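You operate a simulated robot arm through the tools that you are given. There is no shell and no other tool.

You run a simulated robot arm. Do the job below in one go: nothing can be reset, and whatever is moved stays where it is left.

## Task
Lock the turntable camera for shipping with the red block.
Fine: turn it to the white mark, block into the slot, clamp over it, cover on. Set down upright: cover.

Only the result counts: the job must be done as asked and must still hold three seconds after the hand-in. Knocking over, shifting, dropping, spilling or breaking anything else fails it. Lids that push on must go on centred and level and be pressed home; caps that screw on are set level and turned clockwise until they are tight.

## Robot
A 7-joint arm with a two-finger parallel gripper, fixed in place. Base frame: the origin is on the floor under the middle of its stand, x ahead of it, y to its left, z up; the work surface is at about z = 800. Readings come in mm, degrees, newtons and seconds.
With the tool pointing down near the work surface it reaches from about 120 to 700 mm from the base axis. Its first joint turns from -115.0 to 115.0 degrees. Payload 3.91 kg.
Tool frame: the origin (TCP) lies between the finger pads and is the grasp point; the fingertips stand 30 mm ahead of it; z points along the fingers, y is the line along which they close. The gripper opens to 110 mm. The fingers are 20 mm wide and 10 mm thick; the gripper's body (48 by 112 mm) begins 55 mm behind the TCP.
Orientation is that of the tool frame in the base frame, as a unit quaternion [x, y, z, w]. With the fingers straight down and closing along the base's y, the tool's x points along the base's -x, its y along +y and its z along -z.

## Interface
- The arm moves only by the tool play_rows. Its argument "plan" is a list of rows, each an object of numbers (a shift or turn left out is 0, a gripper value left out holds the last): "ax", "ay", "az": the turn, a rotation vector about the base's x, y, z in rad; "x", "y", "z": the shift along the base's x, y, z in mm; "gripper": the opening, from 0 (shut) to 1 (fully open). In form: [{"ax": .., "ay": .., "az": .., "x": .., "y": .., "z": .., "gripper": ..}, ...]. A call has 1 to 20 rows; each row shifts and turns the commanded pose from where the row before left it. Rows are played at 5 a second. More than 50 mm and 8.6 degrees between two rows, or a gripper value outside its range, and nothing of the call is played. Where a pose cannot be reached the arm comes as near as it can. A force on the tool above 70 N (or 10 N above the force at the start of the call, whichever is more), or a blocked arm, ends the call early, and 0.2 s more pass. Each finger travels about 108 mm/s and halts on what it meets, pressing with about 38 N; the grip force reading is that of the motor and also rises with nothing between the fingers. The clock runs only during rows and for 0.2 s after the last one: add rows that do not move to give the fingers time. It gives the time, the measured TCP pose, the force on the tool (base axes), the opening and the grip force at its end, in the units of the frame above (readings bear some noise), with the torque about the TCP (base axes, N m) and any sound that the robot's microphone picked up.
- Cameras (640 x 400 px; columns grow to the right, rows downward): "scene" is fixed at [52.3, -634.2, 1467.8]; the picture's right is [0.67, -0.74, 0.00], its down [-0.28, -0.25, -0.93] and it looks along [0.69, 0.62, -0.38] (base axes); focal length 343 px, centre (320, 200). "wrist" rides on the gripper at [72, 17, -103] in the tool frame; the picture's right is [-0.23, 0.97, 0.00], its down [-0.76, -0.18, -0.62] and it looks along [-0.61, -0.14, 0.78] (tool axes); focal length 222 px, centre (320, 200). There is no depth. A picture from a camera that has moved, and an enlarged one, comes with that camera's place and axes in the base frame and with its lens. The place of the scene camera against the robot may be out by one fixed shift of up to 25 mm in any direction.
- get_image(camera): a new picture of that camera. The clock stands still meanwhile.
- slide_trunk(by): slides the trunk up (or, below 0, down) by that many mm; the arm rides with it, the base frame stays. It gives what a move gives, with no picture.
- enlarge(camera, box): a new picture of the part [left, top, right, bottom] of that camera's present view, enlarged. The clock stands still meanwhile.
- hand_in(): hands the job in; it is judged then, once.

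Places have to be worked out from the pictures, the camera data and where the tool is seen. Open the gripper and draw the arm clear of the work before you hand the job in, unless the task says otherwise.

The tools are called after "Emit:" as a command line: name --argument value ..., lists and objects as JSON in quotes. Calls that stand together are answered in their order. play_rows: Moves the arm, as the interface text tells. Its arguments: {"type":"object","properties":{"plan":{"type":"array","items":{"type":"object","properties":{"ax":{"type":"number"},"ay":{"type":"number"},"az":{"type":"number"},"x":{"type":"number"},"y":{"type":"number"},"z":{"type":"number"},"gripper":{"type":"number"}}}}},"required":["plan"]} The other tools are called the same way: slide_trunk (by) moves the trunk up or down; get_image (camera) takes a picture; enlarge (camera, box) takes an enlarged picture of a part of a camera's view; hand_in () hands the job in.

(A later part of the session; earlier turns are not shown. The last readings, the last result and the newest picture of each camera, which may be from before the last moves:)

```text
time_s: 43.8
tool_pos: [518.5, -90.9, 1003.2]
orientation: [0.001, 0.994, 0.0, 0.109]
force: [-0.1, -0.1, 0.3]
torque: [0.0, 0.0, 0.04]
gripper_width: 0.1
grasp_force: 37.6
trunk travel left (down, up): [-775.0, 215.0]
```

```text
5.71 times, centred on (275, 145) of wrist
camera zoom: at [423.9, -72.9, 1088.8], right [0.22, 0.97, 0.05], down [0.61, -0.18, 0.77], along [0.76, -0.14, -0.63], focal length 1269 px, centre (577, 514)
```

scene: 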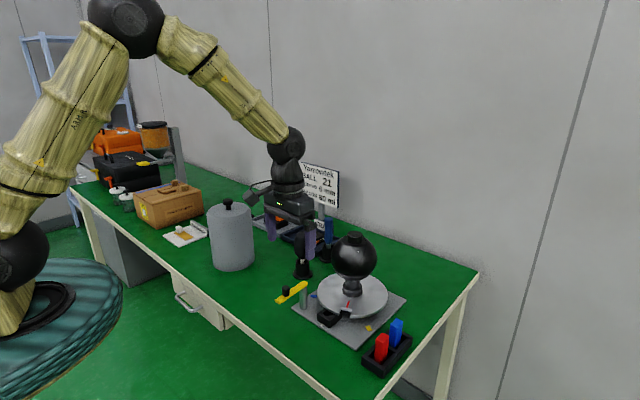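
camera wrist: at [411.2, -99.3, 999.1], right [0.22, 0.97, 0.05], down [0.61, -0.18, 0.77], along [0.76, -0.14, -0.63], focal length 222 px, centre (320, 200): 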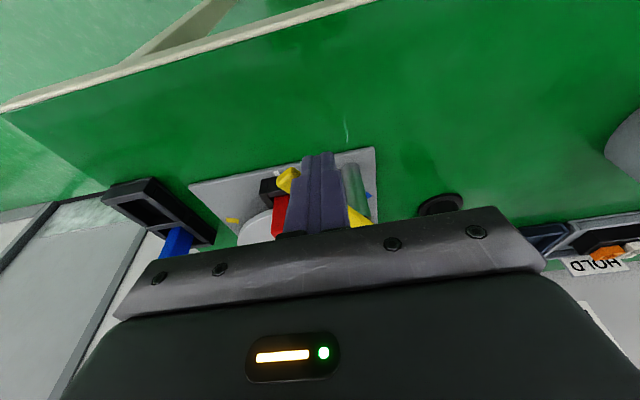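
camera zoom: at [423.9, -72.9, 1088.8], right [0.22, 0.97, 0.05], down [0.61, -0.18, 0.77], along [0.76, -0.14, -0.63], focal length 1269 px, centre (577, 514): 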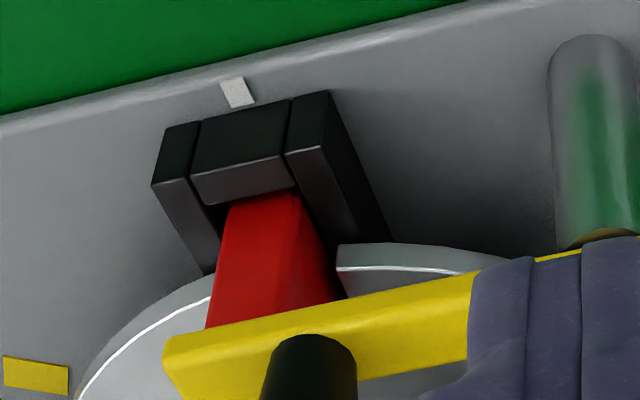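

The bar now points straight along −y, rests over the block against its stop, and stays there; the block and plate haven't moved. Now the cover: I'll straighten the tool, raise the trunk for reach at height, and move over to inspect it.

Emit:
slide_trunk --by 180

Emit:
play_rows --plan '[{"ay": 0.11, "y": 40, "x": -15}, {"ay": 0.11, "y": 40, "x": -15}, {"y": 45, "x": -15}, {"y": 45, "x": -15}, {"y": 45, "x": -10}, {"y": 45, "x": -10}, {"gripper": 0.7}, {}]'

Emit:
get_image --camera "wrist"

Emit:
get_image --camera "scene"

```text
time_s: 45.8
tool_pos: [517.9, -89.2, 1184.3]
orientation: [0.001, 0.994, 0.0, 0.109]
force: [-0.2, -0.1, -0.1]
torque: [0.02, 0.0, 0.02]
gripper_width: 0.0
grasp_force: 37.8
trunk travel left (down, up): [-955.0, 35.0]
```

```text
time_s: 47.5
tool_pos: [437.3, 172.8, 1183.3]
orientation: [-0.001, 1.0, -0.001, 0.0]
force: [-0.9, 0.7, 1.1]
torque: [-0.02, -0.01, 0.0]
gripper_width: 77.1
grasp_force: 0.1
trunk travel left (down, up): [-955.0, 35.0]
```

```text
taken
camera wrist: at [364.7, 190.8, 1286.6], right [0.23, 0.97, 0.0], down [0.76, -0.18, 0.62], along [0.61, -0.14, -0.78], focal length 222 px, centre (320, 200)
```

wrist: 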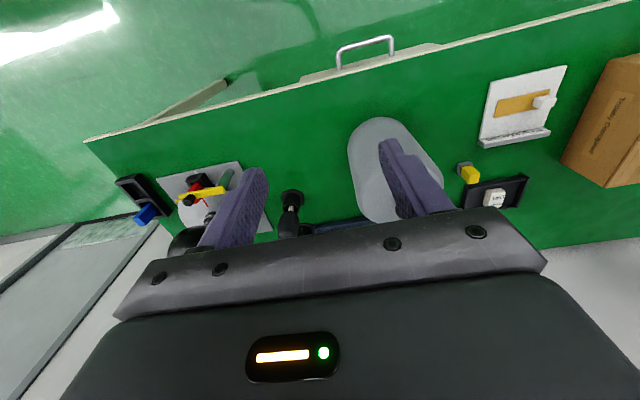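

```text
taken
```

scene: 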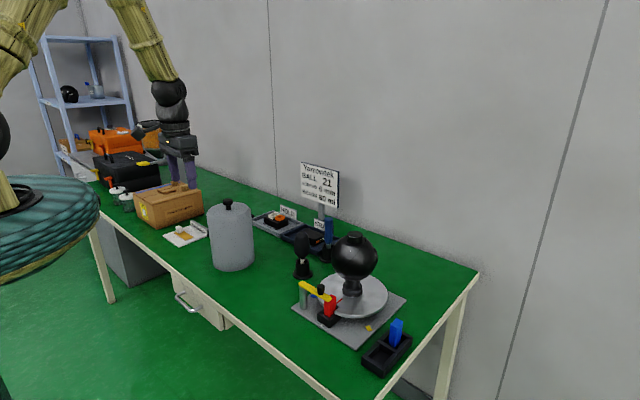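

The cover stands at roughly (621, 285). I'll move so that it appears between the open fingers and measure its size and knob.

Emit:
play_rows --plan '[{"y": 45, "x": 10}, {"y": 45, "x": 10}, {"y": 20, "x": 10, "gripper": 1.0}, {}, {}]'

Emit:
get_image --camera "wrist"

Emit:
enlarge --camera "wrist" --box '[250, 70, 410, 240]'

Emit:
enlarge --camera "scene" --box '[190, 185, 280, 285]'

```text
time_s: 48.8
tool_pos: [466.1, 281.2, 1183.1]
orientation: [0.0, 1.0, 0.0, -0.001]
force: [0.0, 0.1, -0.4]
torque: [0.01, -0.04, -0.04]
gripper_width: 109.9
grasp_force: 0.1
trunk travel left (down, up): [-955.0, 35.0]
```

```text
taken
camera wrist: at [393.2, 297.9, 1286.6], right [0.23, 0.97, 0.0], down [0.76, -0.18, 0.62], along [0.61, -0.14, -0.78], focal length 222 px, centre (320, 200)
```

wrist: 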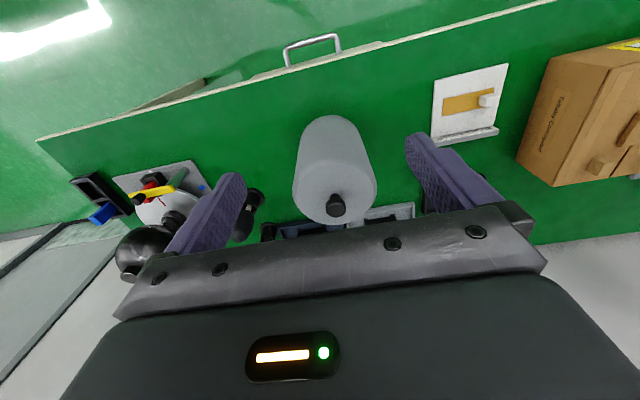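

```text
2.35 times, centred on (330, 155) of wrist
camera zoom: at [393.2, 297.9, 1286.6], right [0.23, 0.97, 0.0], down [0.76, -0.18, 0.62], along [0.61, -0.14, -0.78], focal length 523 px, centre (296, 306)
```

zoom: 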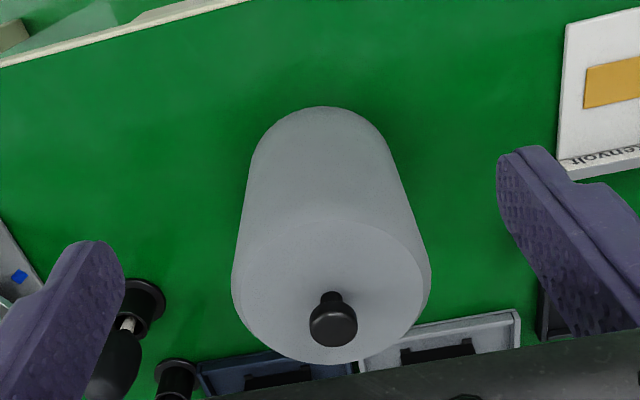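

```text
4.00 times, centred on (235, 235) of scene
camera zoom: at [52.3, -634.2, 1467.8], right [0.67, -0.74, 0.0], down [-0.28, -0.25, -0.93], along [0.69, 0.62, -0.38], focal length 1372 px, centre (660, 60)
```

zoom: 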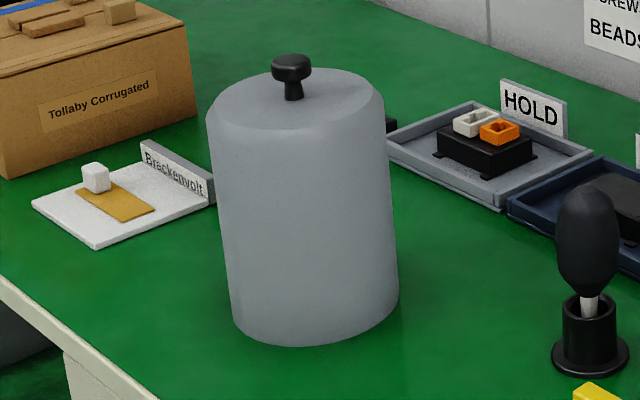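

I need the cover's diameter more exactly, so I'll take tighter enlargements from both cameras.

Emit:
enlarge --camera "wrist" --box '[285, 105, 385, 235]'

Emit:
enlarge --camera "scene" --box '[200, 195, 265, 280]'

Emit:
enlarge --camera "wrist" --box '[310, 180, 365, 235]'

```text
3.08 times, centred on (335, 170) of wrist
camera zoom: at [393.2, 297.9, 1286.6], right [0.23, 0.97, 0.0], down [0.76, -0.18, 0.62], along [0.61, -0.14, -0.78], focal length 684 px, centre (274, 292)
```

zoom: 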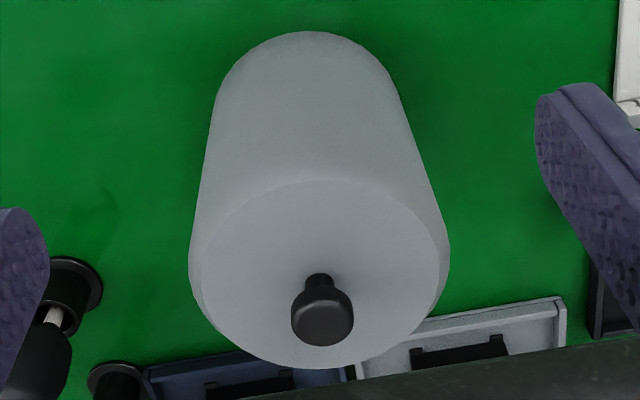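

```text
4.71 times, centred on (232, 238) of scene
camera zoom: at [52.3, -634.2, 1467.8], right [0.67, -0.74, 0.0], down [-0.28, -0.25, -0.93], along [0.69, 0.62, -0.38], focal length 1614 px, centre (732, 24)
```

zoom: 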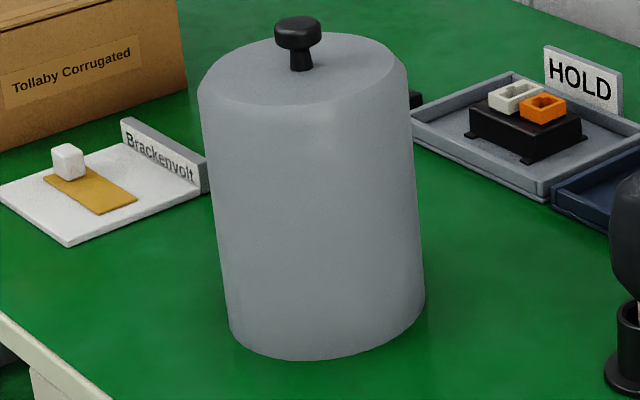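

```text
7.27 times, centred on (338, 208) of wrist
camera zoom: at [393.2, 297.9, 1286.6], right [0.23, 0.97, 0.0], down [0.76, -0.18, 0.62], along [0.61, -0.14, -0.78], focal length 1615 px, centre (193, 146)
```

zoom: 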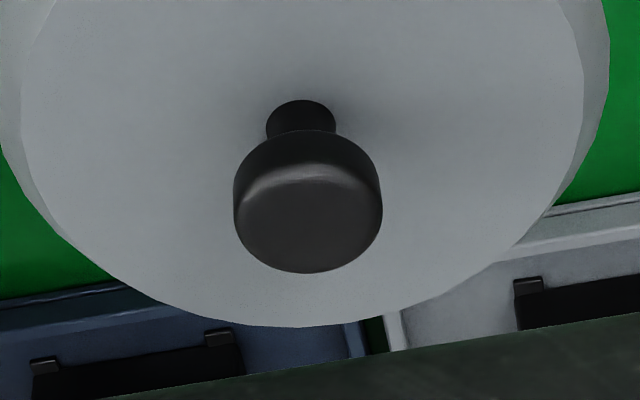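

The cover is about 145 mm across and 192 mm tall with a 33 mm knob, centred near (619, 270). Before picking it up I'll hover by the ball to pin down its axis, since the cover has to go over it with little clearance.

Emit:
play_rows --plan '[{"y": -46, "x": 10}, {"y": -46, "x": 10}, {"y": -46, "x": 10}, {"y": -46, "x": 10}, {"y": -46, "x": 10}, {"y": -46, "x": 10}, {"y": -46, "x": 15}, {"y": -46, "x": 15}, {"y": -46, "x": 15}, {"y": -46, "x": 15}, {}, {}]'

Emit:
get_image --camera "wrist"

Emit:
enlarge --camera "wrist" --box '[255, 90, 395, 230]'

Emit:
get_image --camera "scene"

```text
time_s: 51.4
tool_pos: [587.6, -181.9, 1181.4]
orientation: [0.0, 1.0, 0.0, 0.0]
force: [0.2, 0.2, -0.3]
torque: [0.01, -0.02, 0.01]
gripper_width: 109.9
grasp_force: 0.1
trunk travel left (down, up): [-955.0, 35.0]
```

```text
taken
camera wrist: at [514.1, -164.3, 1285.0], right [0.23, 0.97, 0.0], down [0.76, -0.18, 0.62], along [0.61, -0.14, -0.78], focal length 222 px, centre (320, 200)
```

wrist: 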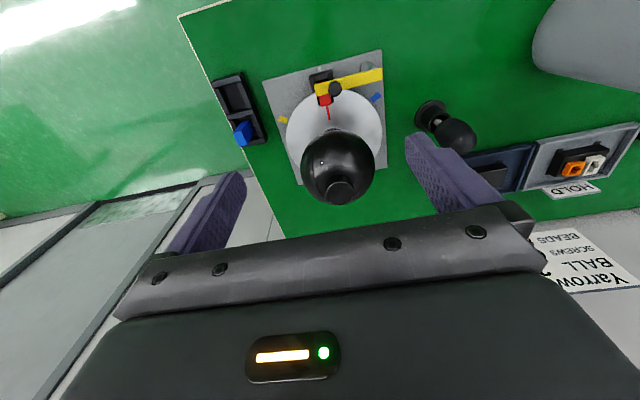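

```text
2.86 times, centred on (325, 160) of wrist
camera zoom: at [514.1, -164.3, 1285.0], right [0.23, 0.97, 0.0], down [0.76, -0.18, 0.62], along [0.61, -0.14, -0.78], focal length 635 px, centre (306, 314)
```

zoom: 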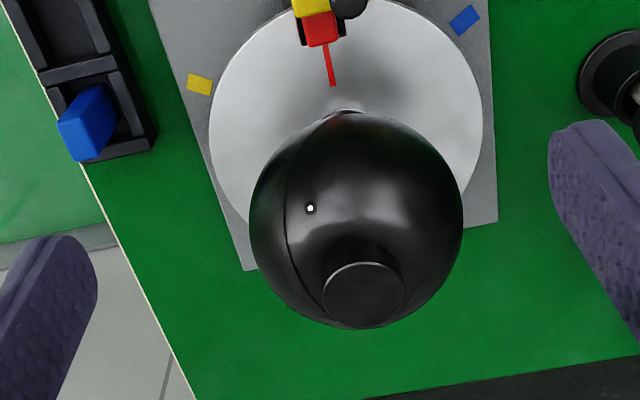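

```text
taken
```

scene: 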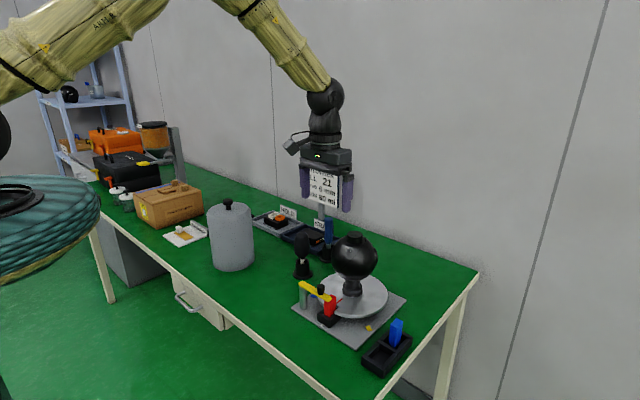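

The ball and disc axis comes out at about (706.5, -179), and the knob at about (621, 268). I'll check now, with nothing in hand, that the arm can reach the axis position at this height.

Emit:
play_rows --plan '[{"x": 40}, {"x": 40}, {"x": 38}, {}, {}]'

Emit:
get_image --camera "wrist"

Emit:
enlarge --camera "wrist" --box '[250, 100, 390, 240]'

Emit:
enlarge --camera "scene" --box '[280, 100, 420, 340]'

```text
time_s: 52.5
tool_pos: [706.4, -179.6, 1181.1]
orientation: [0.0, 1.0, 0.001, -0.001]
force: [-0.3, -0.2, -0.2]
torque: [-0.02, -0.02, 0.01]
gripper_width: 109.7
grasp_force: 0.0
trunk travel left (down, up): [-955.0, 35.0]
```

```text
taken
camera wrist: at [633.4, -163.5, 1284.2], right [0.23, 0.97, 0.0], down [0.76, -0.18, 0.62], along [0.61, -0.14, -0.78], focal length 222 px, centre (320, 200)
```

wrist: 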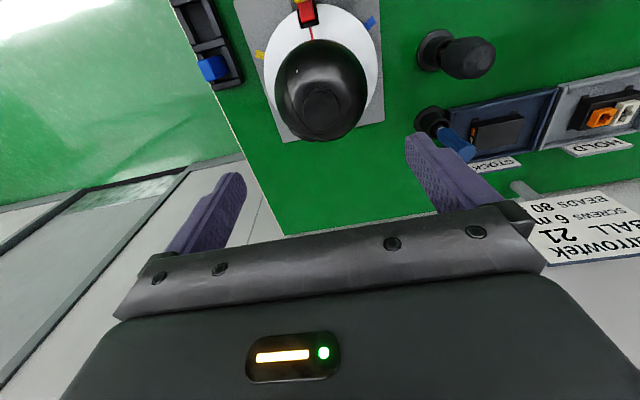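

```text
2.86 times, centred on (320, 170) of wrist
camera zoom: at [633.4, -163.5, 1284.2], right [0.23, 0.97, 0.0], down [0.76, -0.18, 0.62], along [0.61, -0.14, -0.78], focal length 635 px, centre (320, 286)
```

zoom: 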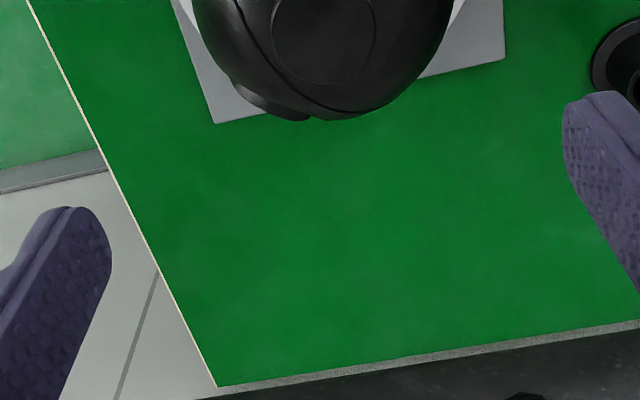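

```text
1.67 times, centred on (350, 220) of scene
camera zoom: at [52.3, -634.2, 1467.8], right [0.67, -0.74, 0.0], down [-0.28, -0.25, -0.93], along [0.69, 0.62, -0.38], focal length 571 px, centre (270, 167)
```

zoom: 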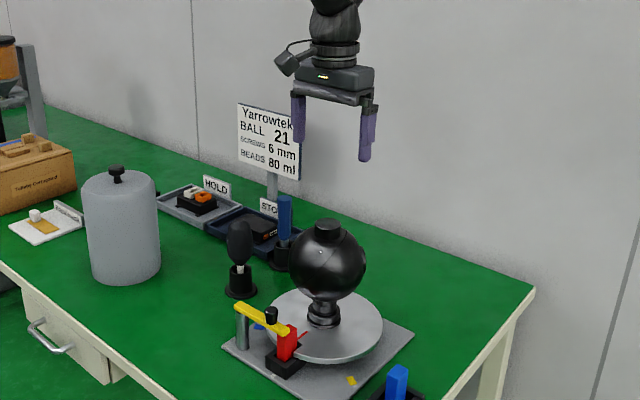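

The reach is fine here. I'll zoom into the upper part of this view to refine the axis using the disc outline.

Emit:
enlarge --camera "wrist" --box '[245, 0, 400, 150]'

```text
2.67 times, centred on (322, 75) of wrist
camera zoom: at [633.4, -163.5, 1284.2], right [0.23, 0.97, 0.0], down [0.76, -0.18, 0.62], along [0.61, -0.14, -0.78], focal length 592 px, centre (313, 533)
```

zoom: 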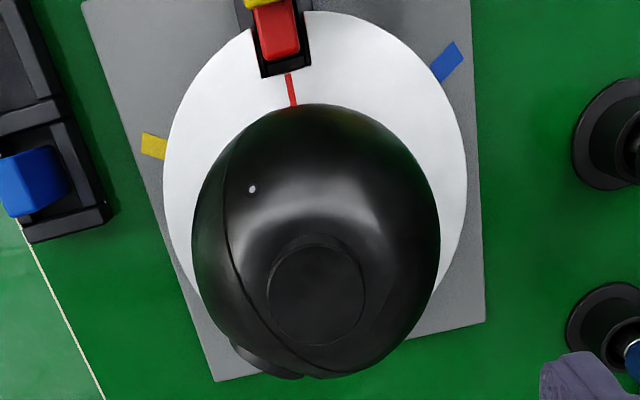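

The ball, cap and disc views together put the axis at about (709.5, -179.7) in commanded coordinates, with the cap top near z=1027. I'll go above the cover's knob and line up.

Emit:
play_rows --plan '[{"x": -20, "y": 44}, {"x": -20, "y": 45}, {"x": -15, "y": 45}, {"x": -10, "y": 45}, {"x": -5, "y": 45}, {"x": -5, "y": 45}, {"x": -5, "y": 45}, {"x": -5.2, "y": 45}, {"y": 45}, {"y": 45}, {}, {}]'

Emit:
enlarge --camera "wrist" --box '[255, 50, 395, 200]'

Emit:
enlarge --camera "scene" --box '[180, 110, 300, 280]'

```text
time_s: 55.1
tool_pos: [622.0, 269.4, 1185.7]
orientation: [0.0, 1.0, -0.001, 0.0]
force: [-0.1, 0.1, -0.1]
torque: [0.01, 0.01, -0.01]
gripper_width: 109.8
grasp_force: 0.2
trunk travel left (down, up): [-955.0, 35.0]
```

```text
2.67 times, centred on (325, 125) of wrist
camera zoom: at [547.7, 286.5, 1288.8], right [0.23, 0.97, 0.0], down [0.76, -0.18, 0.62], along [0.61, -0.14, -0.78], focal length 592 px, centre (307, 400)
```

zoom: 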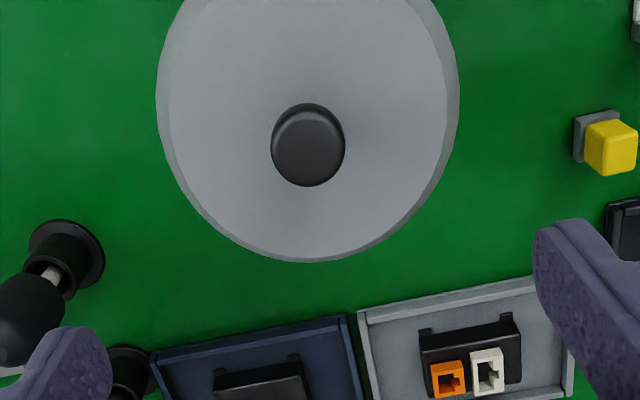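

```text
2.35 times, centred on (240, 195) of scene
camera zoom: at [52.3, -634.2, 1467.8], right [0.67, -0.74, 0.0], down [-0.28, -0.25, -0.93], along [0.69, 0.62, -0.38], focal length 807 px, centre (508, 212)
```

zoom: 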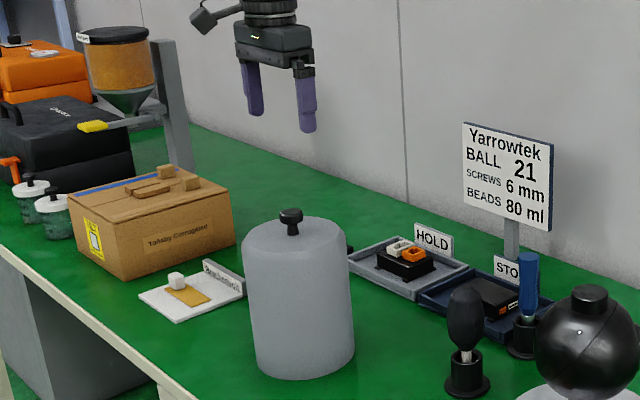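

The knob centre is about 4 mm short of the TCP in x and 1 mm off in y. I'll correct that, narrow the fingers to about 60 mm, and descend partway.

Emit:
play_rows --plan '[{"x": -3.8, "y": 1.0, "gripper": 0.55}, {"z": -35}, {"z": -35}, {"z": -35}, {}]'

Emit:
get_image --camera "wrist"

Emit:
enlarge --camera "wrist" --box '[260, 80, 380, 200]'

Emit:
enlarge --camera "scene" --box '[195, 150, 275, 230]'

```text
time_s: 56.4
tool_pos: [615.2, 270.5, 1080.2]
orientation: [0.0, 1.0, 0.0, 0.0]
force: [-0.2, -0.8, 0.2]
torque: [-0.02, -0.03, -0.03]
gripper_width: 60.6
grasp_force: 0.0
trunk travel left (down, up): [-955.0, 35.0]
```

```text
taken
camera wrist: at [542.1, 287.8, 1182.4], right [0.23, 0.97, 0.0], down [0.76, -0.18, 0.62], along [0.61, -0.14, -0.78], focal length 222 px, centre (320, 200)
```

wrist: 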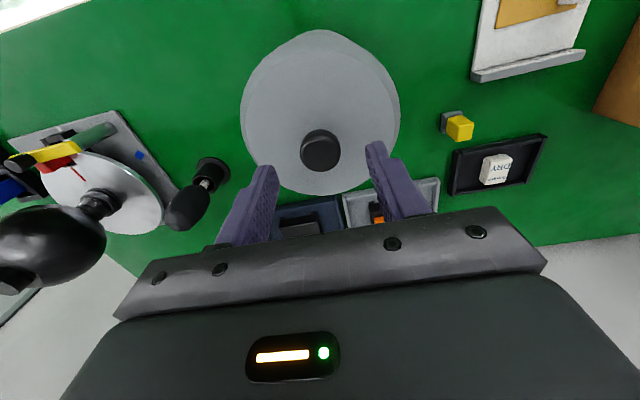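

```text
3.33 times, centred on (320, 140) of wrist
camera zoom: at [542.1, 287.8, 1182.4], right [0.23, 0.97, 0.0], down [0.76, -0.18, 0.62], along [0.61, -0.14, -0.78], focal length 740 px, centre (320, 400)
```

zoom: 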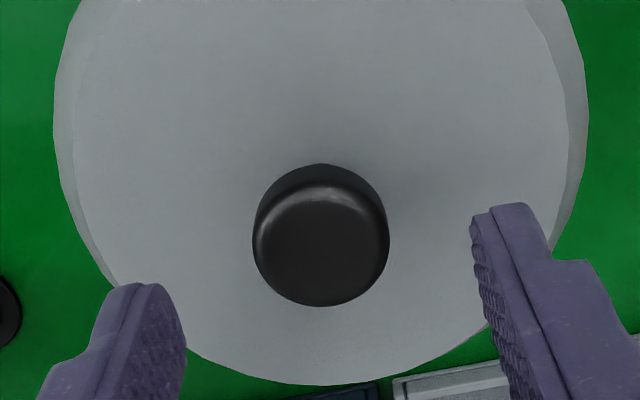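

```text
5.00 times, centred on (235, 190) of scene
camera zoom: at [52.3, -634.2, 1467.8], right [0.67, -0.74, 0.0], down [-0.28, -0.25, -0.93], along [0.69, 0.62, -0.38], focal length 1714 px, centre (745, 250)
```

zoom: 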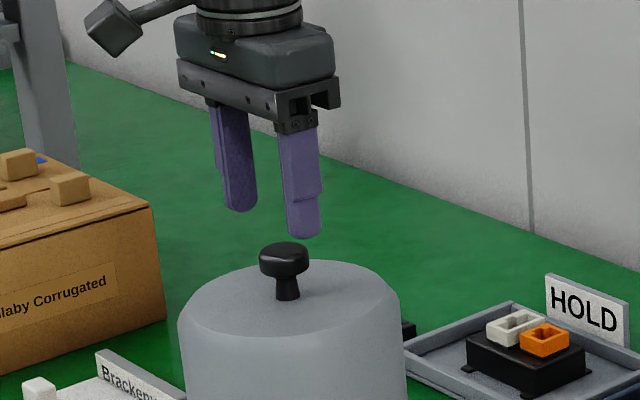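

The knob is centred between the fingers to about 1 mm, with its top near z=1034 and the cover top near 1003. I'll descend so the tips stop about 7 mm above the cover top, then grip the knob.

Emit:
play_rows --plan '[{"z": -15}, {"z": -15}, {"z": -8.5}, {}, {"gripper": 0}, {}, {}, {}]'

Emit:
enlarge --camera "wrist" --box '[260, 90, 380, 210]'

Emit:
enlarge --camera "scene" --box '[195, 150, 275, 230]'

```text
time_s: 58.1
tool_pos: [616.6, 270.4, 1040.4]
orientation: [0.0, 1.0, -0.001, 0.001]
force: [-1.4, -0.9, 0.9]
torque: [-0.01, -0.06, -0.02]
gripper_width: 30.8
grasp_force: 37.3
trunk travel left (down, up): [-955.0, 35.0]
```

```text
3.33 times, centred on (320, 150) of wrist
camera zoom: at [543.3, 287.7, 1144.0], right [0.23, 0.97, 0.0], down [0.76, -0.18, 0.62], along [0.61, -0.14, -0.78], focal length 740 px, centre (320, 367)
```

zoom: 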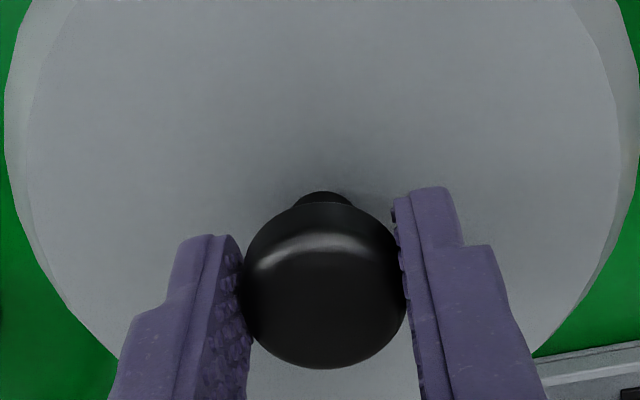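

```text
5.00 times, centred on (235, 190) of scene
camera zoom: at [52.3, -634.2, 1467.8], right [0.67, -0.74, 0.0], down [-0.28, -0.25, -0.93], along [0.69, 0.62, -0.38], focal length 1714 px, centre (745, 250)
```

zoom: 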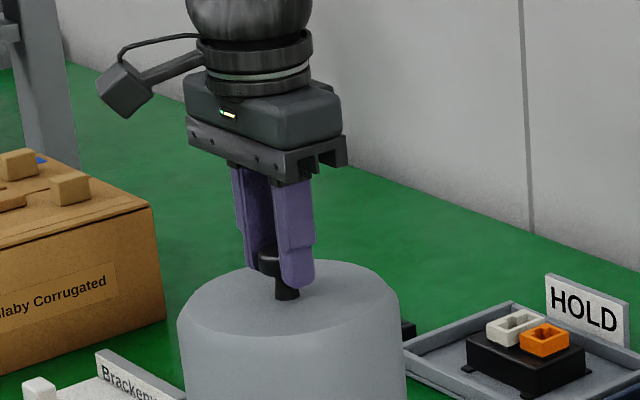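

The knob is gripped at 30.8 mm. I'll lift gently and check that the cover hangs level.

Emit:
play_rows --plan '[{"z": 5}, {"z": 10}, {"z": 15}, {"z": 20}, {}, {}]'

Emit:
enlarge --camera "scene" --box '[180, 140, 290, 290]'

Emit:
enlarge --camera "wrist" --box '[260, 90, 380, 210]'

```text
time_s: 59.5
tool_pos: [617.3, 270.8, 1089.9]
orientation: [0.0, 1.0, 0.0, -0.001]
force: [-0.4, 0.2, -1.9]
torque: [0.0, -0.03, -0.02]
gripper_width: 30.8
grasp_force: 38.1
trunk travel left (down, up): [-955.0, 35.0]
```

```text
2.67 times, centred on (235, 215) of scene
camera zoom: at [52.3, -634.2, 1467.8], right [0.67, -0.74, 0.0], down [-0.28, -0.25, -0.93], along [0.69, 0.62, -0.38], focal length 914 px, centre (547, 160)
```

zoom: 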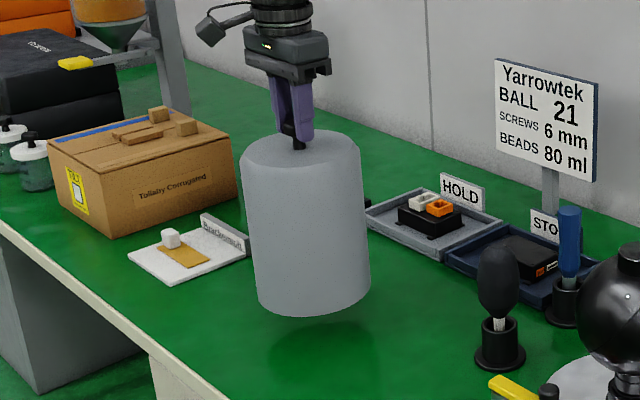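

```text
3.33 times, centred on (320, 150) of wrist
camera zoom: at [544.4, 287.5, 1193.2], right [0.23, 0.97, 0.0], down [0.76, -0.18, 0.62], along [0.61, -0.14, -0.78], focal length 740 px, centre (320, 367)
```

zoom: 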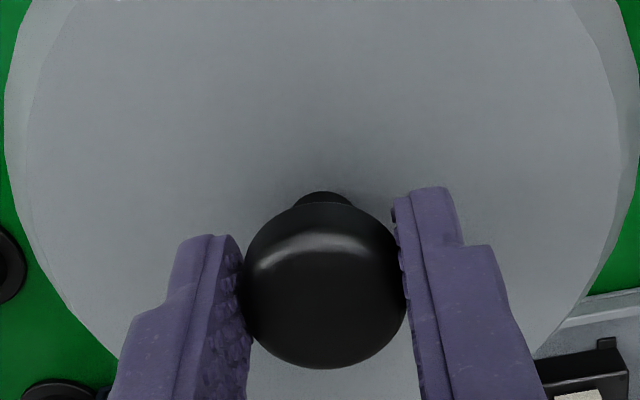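

The cover hangs level and secure. I'll raise the trunk and arm so its bottom clears the ball's cap (z≈1027), then carry it across at a safe x.

Emit:
slide_trunk --by 35

Emit:
play_rows --plan '[{"z": 20}, {"z": 25}, {"z": 25}, {"z": 25}, {"z": 25}, {"z": 25}, {"z": 15}, {}]'

Emit:
play_rows --plan '[{"y": -20}, {"y": -35}, {"y": -40}, {"y": -40}, {"y": -40}, {"y": -40}, {"y": -40}, {"y": -40}, {"y": -40, "x": 3}, {"y": -35, "x": 10}, {"y": -30, "x": 10}, {"y": -20, "x": 10}, {}, {}]'

Emit:
get_image --camera "scene"

Emit:
get_image --camera "wrist"

```text
time_s: 60.3
tool_pos: [618.0, 270.7, 1123.2]
orientation: [0.0, 1.0, 0.0, 0.0]
force: [0.4, -0.3, -1.0]
torque: [0.01, 0.0, 0.0]
gripper_width: 30.5
grasp_force: 38.1
trunk travel left (down, up): [-990.0, 0.0]
```

```text
time_s: 62.1
tool_pos: [618.4, 270.6, 1283.0]
orientation: [0.0, 1.0, 0.0, 0.0]
force: [-0.1, 0.2, -1.4]
torque: [0.01, 0.03, 0.01]
gripper_width: 30.6
grasp_force: 37.6
trunk travel left (down, up): [-990.0, 0.0]
```

```text
time_s: 65.1
tool_pos: [652.1, -150.0, 1284.9]
orientation: [0.0, 1.0, 0.0, -0.001]
force: [0.3, -0.3, -2.3]
torque: [0.04, 0.01, 0.03]
gripper_width: 30.4
grasp_force: 38.2
trunk travel left (down, up): [-990.0, 0.0]
```

```text
taken
```

scene: 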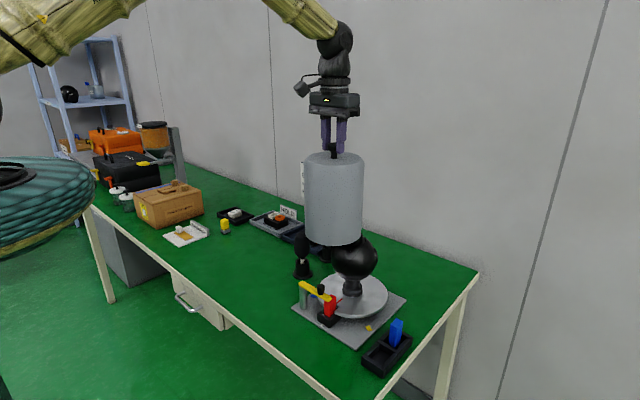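

```text
taken
camera wrist: at [577.9, -133.5, 1389.3], right [0.23, 0.97, 0.0], down [0.76, -0.18, 0.62], along [0.61, -0.14, -0.78], focal length 222 px, centre (320, 200)
```

wrist: 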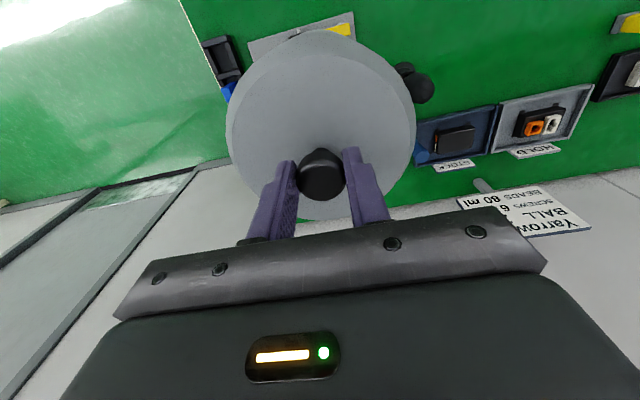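

The cover is held high and level. I'll move it over the axis and check its alignment from the scene camera.

Emit:
play_rows --plan '[{"x": 20, "y": -10}, {"x": 20, "y": -10}, {"x": 20, "y": -9.3}, {}, {}]'

Emit:
get_image --camera "scene"

Emit:
enlarge --camera "scene" --box '[300, 140, 410, 320]'

Emit:
get_image --camera "wrist"

```text
time_s: 66.3
tool_pos: [713.1, -179.8, 1284.5]
orientation: [0.0, 1.0, 0.0, -0.001]
force: [0.1, 0.5, -1.6]
torque: [0.0, 0.02, -0.01]
gripper_width: 30.9
grasp_force: 38.3
trunk travel left (down, up): [-990.0, 0.0]
```

```text
taken
```

scene: 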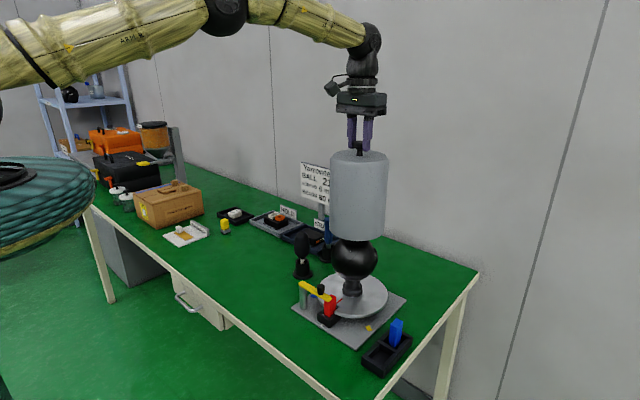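

```text
2.22 times, centred on (355, 230) of scene
camera zoom: at [52.3, -634.2, 1467.8], right [0.67, -0.74, 0.0], down [-0.28, -0.25, -0.93], along [0.69, 0.62, -0.38], focal length 762 px, centre (242, 133)
```

zoom: 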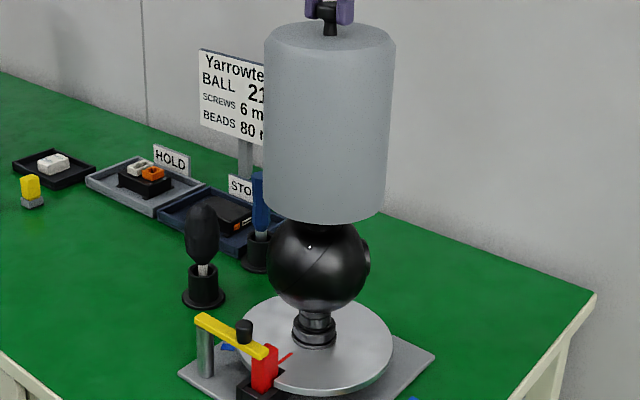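

```text
taken
camera wrist: at [639.1, -162.5, 1388.0], right [0.23, 0.97, 0.0], down [0.76, -0.18, 0.62], along [0.61, -0.14, -0.78], focal length 222 px, centre (320, 200)
```

wrist: 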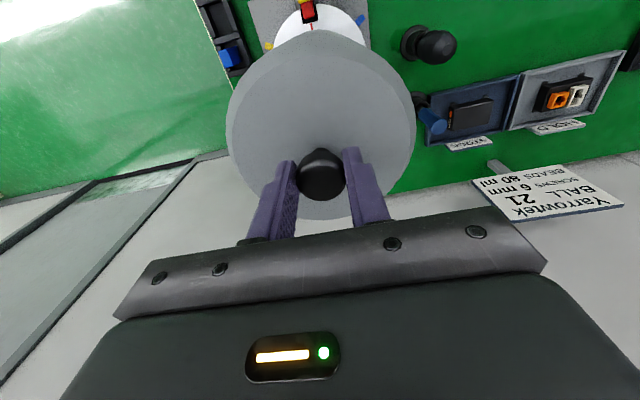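

The scene view also shows a lens bump on the ball's far side. I'll zoom in to compare the cover's centreline with the ball and disc.

Emit:
enlarge --camera "scene" --box '[315, 145, 405, 245]'

Emit:
enlarge --camera "scene" --box '[310, 225, 400, 325]'

Emit:
enlarge --camera "wrist" --box '[215, 0, 425, 230]'

```text
4.00 times, centred on (360, 195) of scene
camera zoom: at [52.3, -634.2, 1467.8], right [0.67, -0.74, 0.0], down [-0.28, -0.25, -0.93], along [0.69, 0.62, -0.38], focal length 1372 px, centre (160, 220)
```

zoom: 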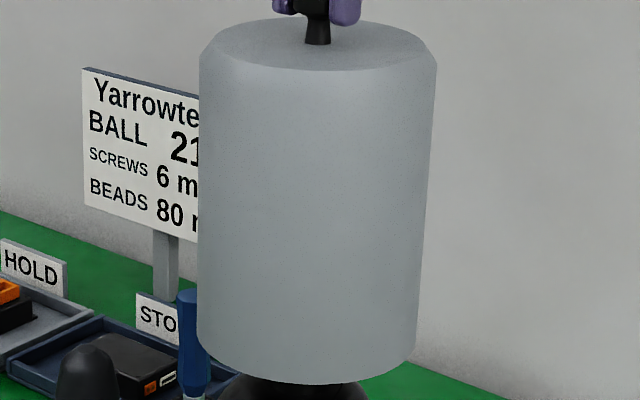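

```text
4.00 times, centred on (355, 275) of scene
camera zoom: at [52.3, -634.2, 1467.8], right [0.67, -0.74, 0.0], down [-0.28, -0.25, -0.93], along [0.69, 0.62, -0.38], focal length 1372 px, centre (180, -100)
```

zoom: 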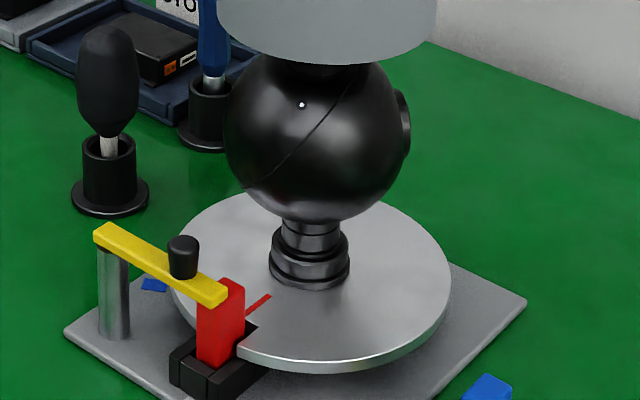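

```text
1.74 times, centred on (320, 115) of wrist
camera zoom: at [639.1, -162.5, 1388.0], right [0.23, 0.97, 0.0], down [0.76, -0.18, 0.62], along [0.61, -0.14, -0.78], focal length 386 px, centre (320, 348)
```

zoom: 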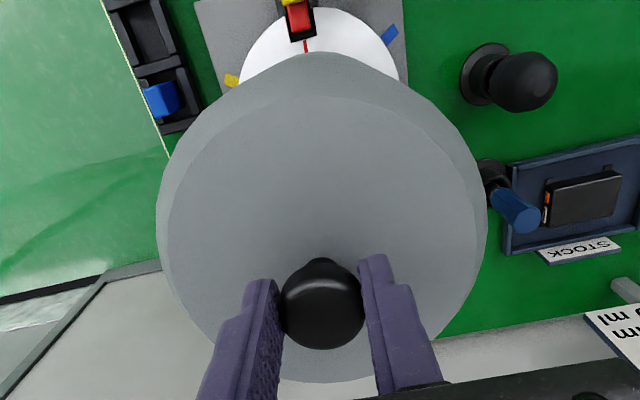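

Emit:
enlarge --camera "scene" --box '[320, 225, 360, 285]'

Emit:
enlarge --camera "scene" --box '[360, 225, 400, 285]'

Emit:
enlarge --camera "scene" --box '[310, 265, 395, 320]'

```text
6.67 times, centred on (340, 255) of scene
camera zoom: at [52.3, -634.2, 1467.8], right [0.67, -0.74, 0.0], down [-0.28, -0.25, -0.93], along [0.69, 0.62, -0.38], focal length 2286 px, centre (187, -167)
```

zoom: 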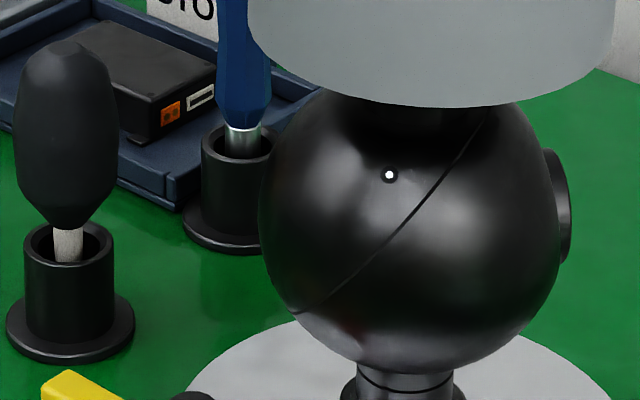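

```text
6.67 times, centred on (380, 255) of scene
camera zoom: at [52.3, -634.2, 1467.8], right [0.67, -0.74, 0.0], down [-0.28, -0.25, -0.93], along [0.69, 0.62, -0.38], focal length 2286 px, centre (-80, -167)
```

zoom: 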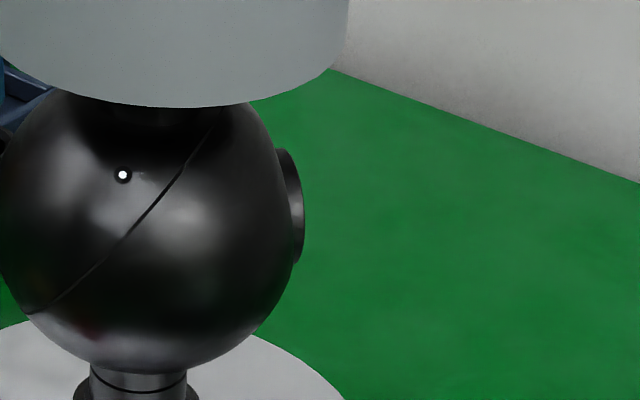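

```text
7.27 times, centred on (352, 292) of scene
camera zoom: at [52.3, -634.2, 1467.8], right [0.67, -0.74, 0.0], down [-0.28, -0.25, -0.93], along [0.69, 0.62, -0.38], focal length 2494 px, centre (84, -473)
```

zoom: 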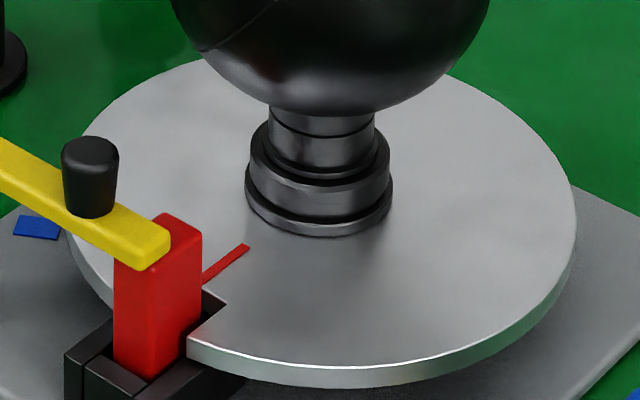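

Accounting for the lens bump on the +x/−y side, the cover should shift about 1.5 mm back toward the axis. I'll apply (−1.0, +1.1) and begin lowering over the cap, watching the side forces.

Emit:
play_rows --plan '[{"x": -1.0, "y": 1.1}, {"z": -8}, {"z": -8}, {"z": -8}, {"z": -8}, {"z": -8}, {}]'

Emit:
enlarge --camera "scene" --box '[310, 225, 400, 325]'

```text
time_s: 67.9
tool_pos: [711.0, -177.9, 1244.8]
orientation: [0.0, 1.0, 0.0, 0.0]
force: [0.0, -0.5, -2.2]
torque: [0.02, -0.01, -0.01]
gripper_width: 30.7
grasp_force: 38.0
trunk travel left (down, up): [-990.0, 0.0]
```

```text
4.00 times, centred on (355, 275) of scene
camera zoom: at [52.3, -634.2, 1467.8], right [0.67, -0.74, 0.0], down [-0.28, -0.25, -0.93], along [0.69, 0.62, -0.38], focal length 1372 px, centre (180, -100)
```

zoom: 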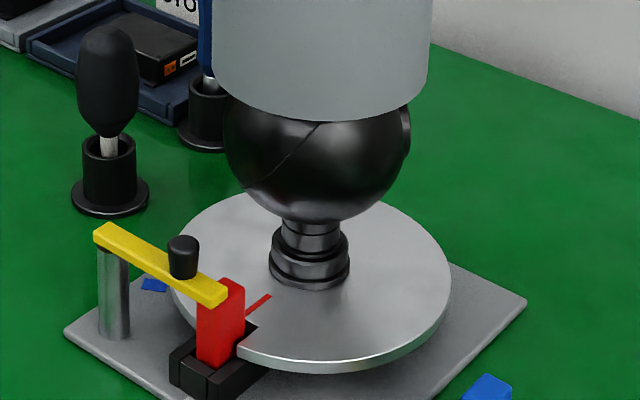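

The cover now lines up with the disc centreline and there is no side force. I'll continue lowering past the ball's widest part in short stages.

Emit:
play_rows --plan '[{"z": -6}, {"z": -6}, {"z": -6}, {"z": -6}, {}]'

Emit:
play_rows --plan '[{"z": -5}, {"z": -5}, {"z": -5}, {}]'

```text
time_s: 69.1
tool_pos: [711.3, -178.3, 1222.2]
orientation: [0.001, 1.0, 0.0, 0.0]
force: [0.5, -0.4, -1.0]
torque: [-0.02, -0.02, -0.02]
gripper_width: 30.8
grasp_force: 38.5
trunk travel left (down, up): [-990.0, 0.0]
```

```text
time_s: 70.1
tool_pos: [712.0, -178.3, 1205.4]
orientation: [0.001, 1.0, 0.0, 0.0]
force: [0.1, -0.3, -1.7]
torque: [0.01, 0.04, -0.04]
gripper_width: 30.8
grasp_force: 37.9
trunk travel left (down, up): [-990.0, 0.0]
```

Still no contact, with the cover's bottom just above the ball's widest point. I'll continue down.

Emit:
play_rows --plan '[{"z": -5}, {"z": -5}, {"z": -5}, {"z": -5}, {}]'

Emit:
play_rows --plan '[{"z": -6}, {"z": -6}, {"z": -6}, {"z": -6}, {}]'

Emit:
enlarge --camera "scene" --box '[310, 225, 400, 325]'

```text
time_s: 71.3
tool_pos: [711.1, -178.2, 1185.9]
orientation: [0.0, 1.0, 0.0, 0.0]
force: [-0.6, 0.9, -2.2]
torque: [-0.01, 0.0, 0.0]
gripper_width: 30.6
grasp_force: 37.8
trunk travel left (down, up): [-990.0, 0.0]
```

```text
time_s: 72.5
tool_pos: [710.4, -179.8, 1162.2]
orientation: [0.0, 1.0, 0.0, 0.0]
force: [0.2, 0.2, -0.7]
torque: [-0.03, -0.02, 0.04]
gripper_width: 30.9
grasp_force: 37.9
trunk travel left (down, up): [-990.0, 0.0]
```

```text
4.00 times, centred on (355, 275) of scene
camera zoom: at [52.3, -634.2, 1467.8], right [0.67, -0.74, 0.0], down [-0.28, -0.25, -0.93], along [0.69, 0.62, -0.38], focal length 1372 px, centre (180, -100)
```

zoom: 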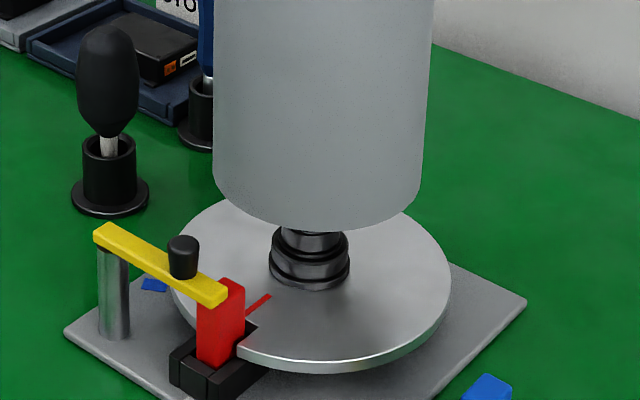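

The cover has passed the ball's widest point without touching. I'll lower to just above the disc, then check centring against the disc rim and the block.

Emit:
play_rows --plan '[{"z": -8}, {"z": -8}, {"z": -8}, {"z": -8}, {"z": -8}, {"z": -8}, {"z": -6}, {}]'

Emit:
enlarge --camera "scene" --box '[310, 255, 400, 325]'

Emit:
get_image --camera "wrist"

Emit:
enlarge --camera "wrist" --box '[210, 0, 420, 150]'

```text
time_s: 74.3
tool_pos: [709.8, -178.9, 1105.4]
orientation: [0.0, 1.0, 0.0, 0.0]
force: [0.9, -0.1, -1.5]
torque: [-0.03, 0.02, -0.03]
gripper_width: 30.8
grasp_force: 37.8
trunk travel left (down, up): [-990.0, 0.0]
```

```text
5.71 times, centred on (355, 290) of scene
camera zoom: at [52.3, -634.2, 1467.8], right [0.67, -0.74, 0.0], down [-0.28, -0.25, -0.93], along [0.69, 0.62, -0.38], focal length 1959 px, centre (120, -314)
```

zoom: 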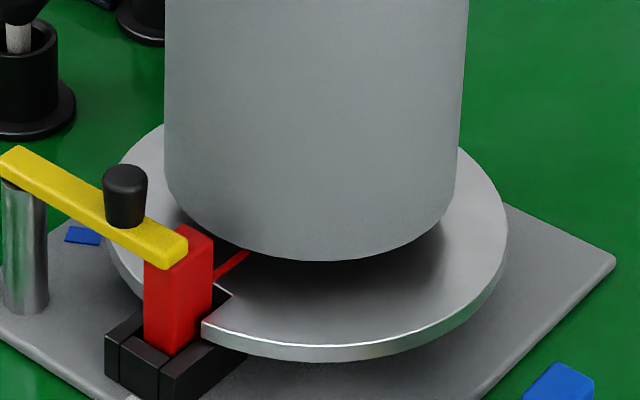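

```text
taken
camera wrist: at [636.2, -161.6, 1210.3], right [0.23, 0.97, 0.0], down [0.76, -0.18, 0.62], along [0.61, -0.14, -0.78], focal length 222 px, centre (320, 200)
```

wrist: 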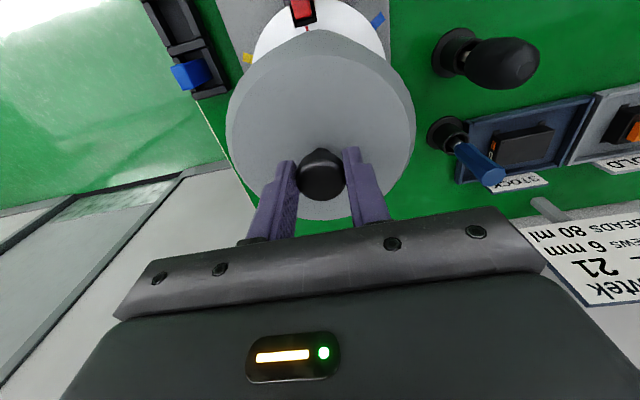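

```text
2.67 times, centred on (315, 75) of wrist
camera zoom: at [636.2, -161.6, 1210.3], right [0.23, 0.97, 0.0], down [0.76, -0.18, 0.62], along [0.61, -0.14, -0.78], focal length 592 px, centre (333, 533)
```

zoom: 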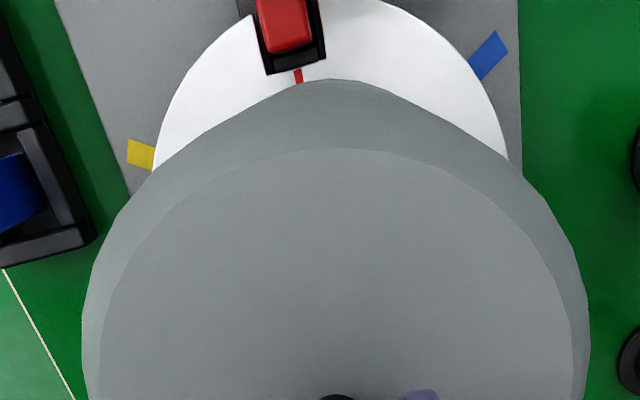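

Both cameras show the cover centred on the disc to about 1 mm, clear of the block and clamp. I'll lower the last ~23 mm onto the disc, slowing at the end.

Emit:
play_rows --plan '[{"z": -5}, {"z": -5}, {"z": -4}, {"z": -3}, {}]'

Emit:
play_rows --plan '[{"z": -2}, {"z": -2}, {}]'

```text
time_s: 75.5
tool_pos: [708.8, -177.8, 1089.3]
orientation: [0.0, 1.0, 0.0, 0.0]
force: [1.0, -0.2, -1.3]
torque: [0.01, -0.01, -0.01]
gripper_width: 30.7
grasp_force: 38.2
trunk travel left (down, up): [-990.0, 0.0]
```

```text
time_s: 76.3
tool_pos: [711.3, -177.6, 1087.3]
orientation: [0.001, 1.0, 0.0, 0.0]
force: [0.5, -0.9, -1.0]
torque: [0.03, -0.02, 0.01]
gripper_width: 30.7
grasp_force: 38.3
trunk travel left (down, up): [-990.0, 0.0]
```

No contact yet, so I'll continue in 2 mm steps.

Emit:
play_rows --plan '[{"z": -2}, {}]'

Emit:
play_rows --plan '[{"z": -2}, {}]'

Emit:
enlarge --camera "scene" --box '[310, 255, 400, 325]'

```text
time_s: 76.9
tool_pos: [709.7, -178.9, 1084.6]
orientation: [0.0, 1.0, 0.0, 0.0]
force: [-0.2, -0.5, 1.6]
torque: [0.09, 0.08, -0.02]
gripper_width: 30.5
grasp_force: 37.9
trunk travel left (down, up): [-990.0, 0.0]
```

```text
time_s: 77.5
tool_pos: [708.8, -178.7, 1084.8]
orientation: [0.0, 1.0, -0.001, 0.002]
force: [1.5, -1.7, 13.7]
torque: [0.04, 0.67, 0.01]
gripper_width: 30.8
grasp_force: 37.7
trunk travel left (down, up): [-990.0, 0.0]
```

```text
5.71 times, centred on (355, 290) of scene
camera zoom: at [52.3, -634.2, 1467.8], right [0.67, -0.74, 0.0], down [-0.28, -0.25, -0.93], along [0.69, 0.62, -0.38], focal length 1959 px, centre (120, -314)
```

zoom: 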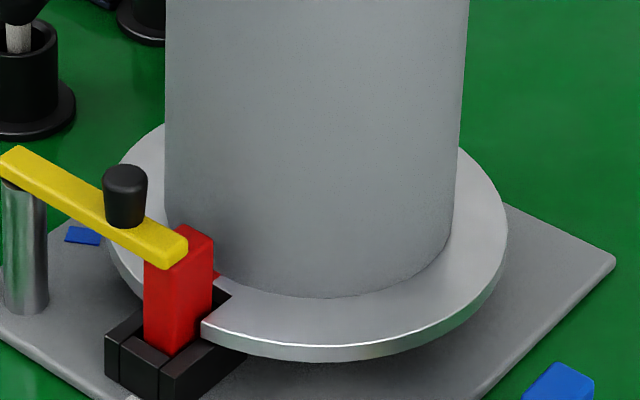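

The cover's rim touches the disc (14 N, about as low as it goes) and it stands upright, just clear of the block. I'll press lightly to make sure it's seated flat, then unload.

Emit:
play_rows --plan '[{"z": -1.5}, {}, {}]'

Emit:
play_rows --plan '[{"z": 2.5}, {}]'

Emit:
enlarge --camera "scene" --box '[300, 160, 410, 325]'

Emit:
enlarge --camera "wrist" --box '[210, 0, 420, 150]'

```text
time_s: 78.3
tool_pos: [709.5, -178.3, 1084.5]
orientation: [0.001, 1.0, -0.001, 0.005]
force: [7.3, -4.4, 28.9]
torque: [-0.14, -0.15, 0.01]
gripper_width: 30.6
grasp_force: 37.6
trunk travel left (down, up): [-990.0, 0.0]
```

```text
time_s: 78.9
tool_pos: [709.3, -177.2, 1083.3]
orientation: [0.0, 1.0, 0.001, 0.001]
force: [5.1, -3.7, 19.3]
torque: [-0.11, -0.68, 0.01]
gripper_width: 30.7
grasp_force: 37.8
trunk travel left (down, up): [-990.0, 0.0]
```

```text
2.42 times, centred on (355, 242) of scene
camera zoom: at [52.3, -634.2, 1467.8], right [0.67, -0.74, 0.0], down [-0.28, -0.25, -0.93], along [0.69, 0.62, -0.38], focal length 831 px, centre (235, 97)
```

zoom: 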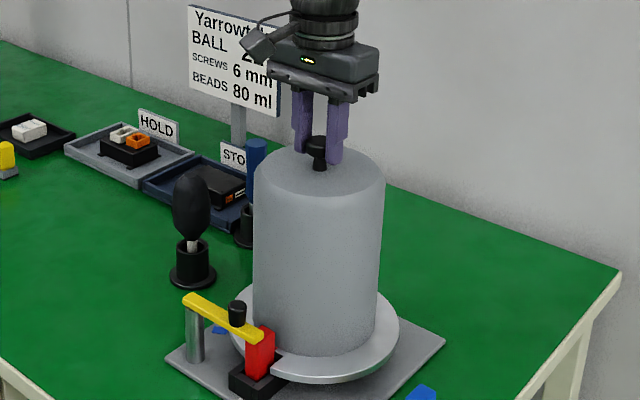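

```text
2.67 times, centred on (315, 75) of wrist
camera zoom: at [635.1, -160.8, 1187.5], right [0.23, 0.97, 0.0], down [0.76, -0.18, 0.62], along [0.61, -0.14, -0.78], focal length 592 px, centre (333, 533)
```

zoom: 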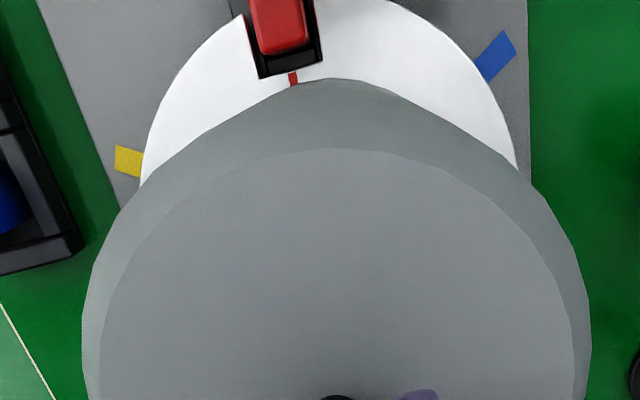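

The fingers slid slightly down the knob under load, so about 19 N of press remains. I'll ease upward until the vertical load is near zero before opening.

Emit:
play_rows --plan '[{"z": 1.5}, {}]'

```text
time_s: 79.5
tool_pos: [708.9, -177.7, 1084.1]
orientation: [0.0, 1.0, 0.0, -0.001]
force: [1.2, -2.4, 10.4]
torque: [-0.03, -0.29, 0.02]
gripper_width: 30.9
grasp_force: 37.5
trunk travel left (down, up): [-990.0, 0.0]
```

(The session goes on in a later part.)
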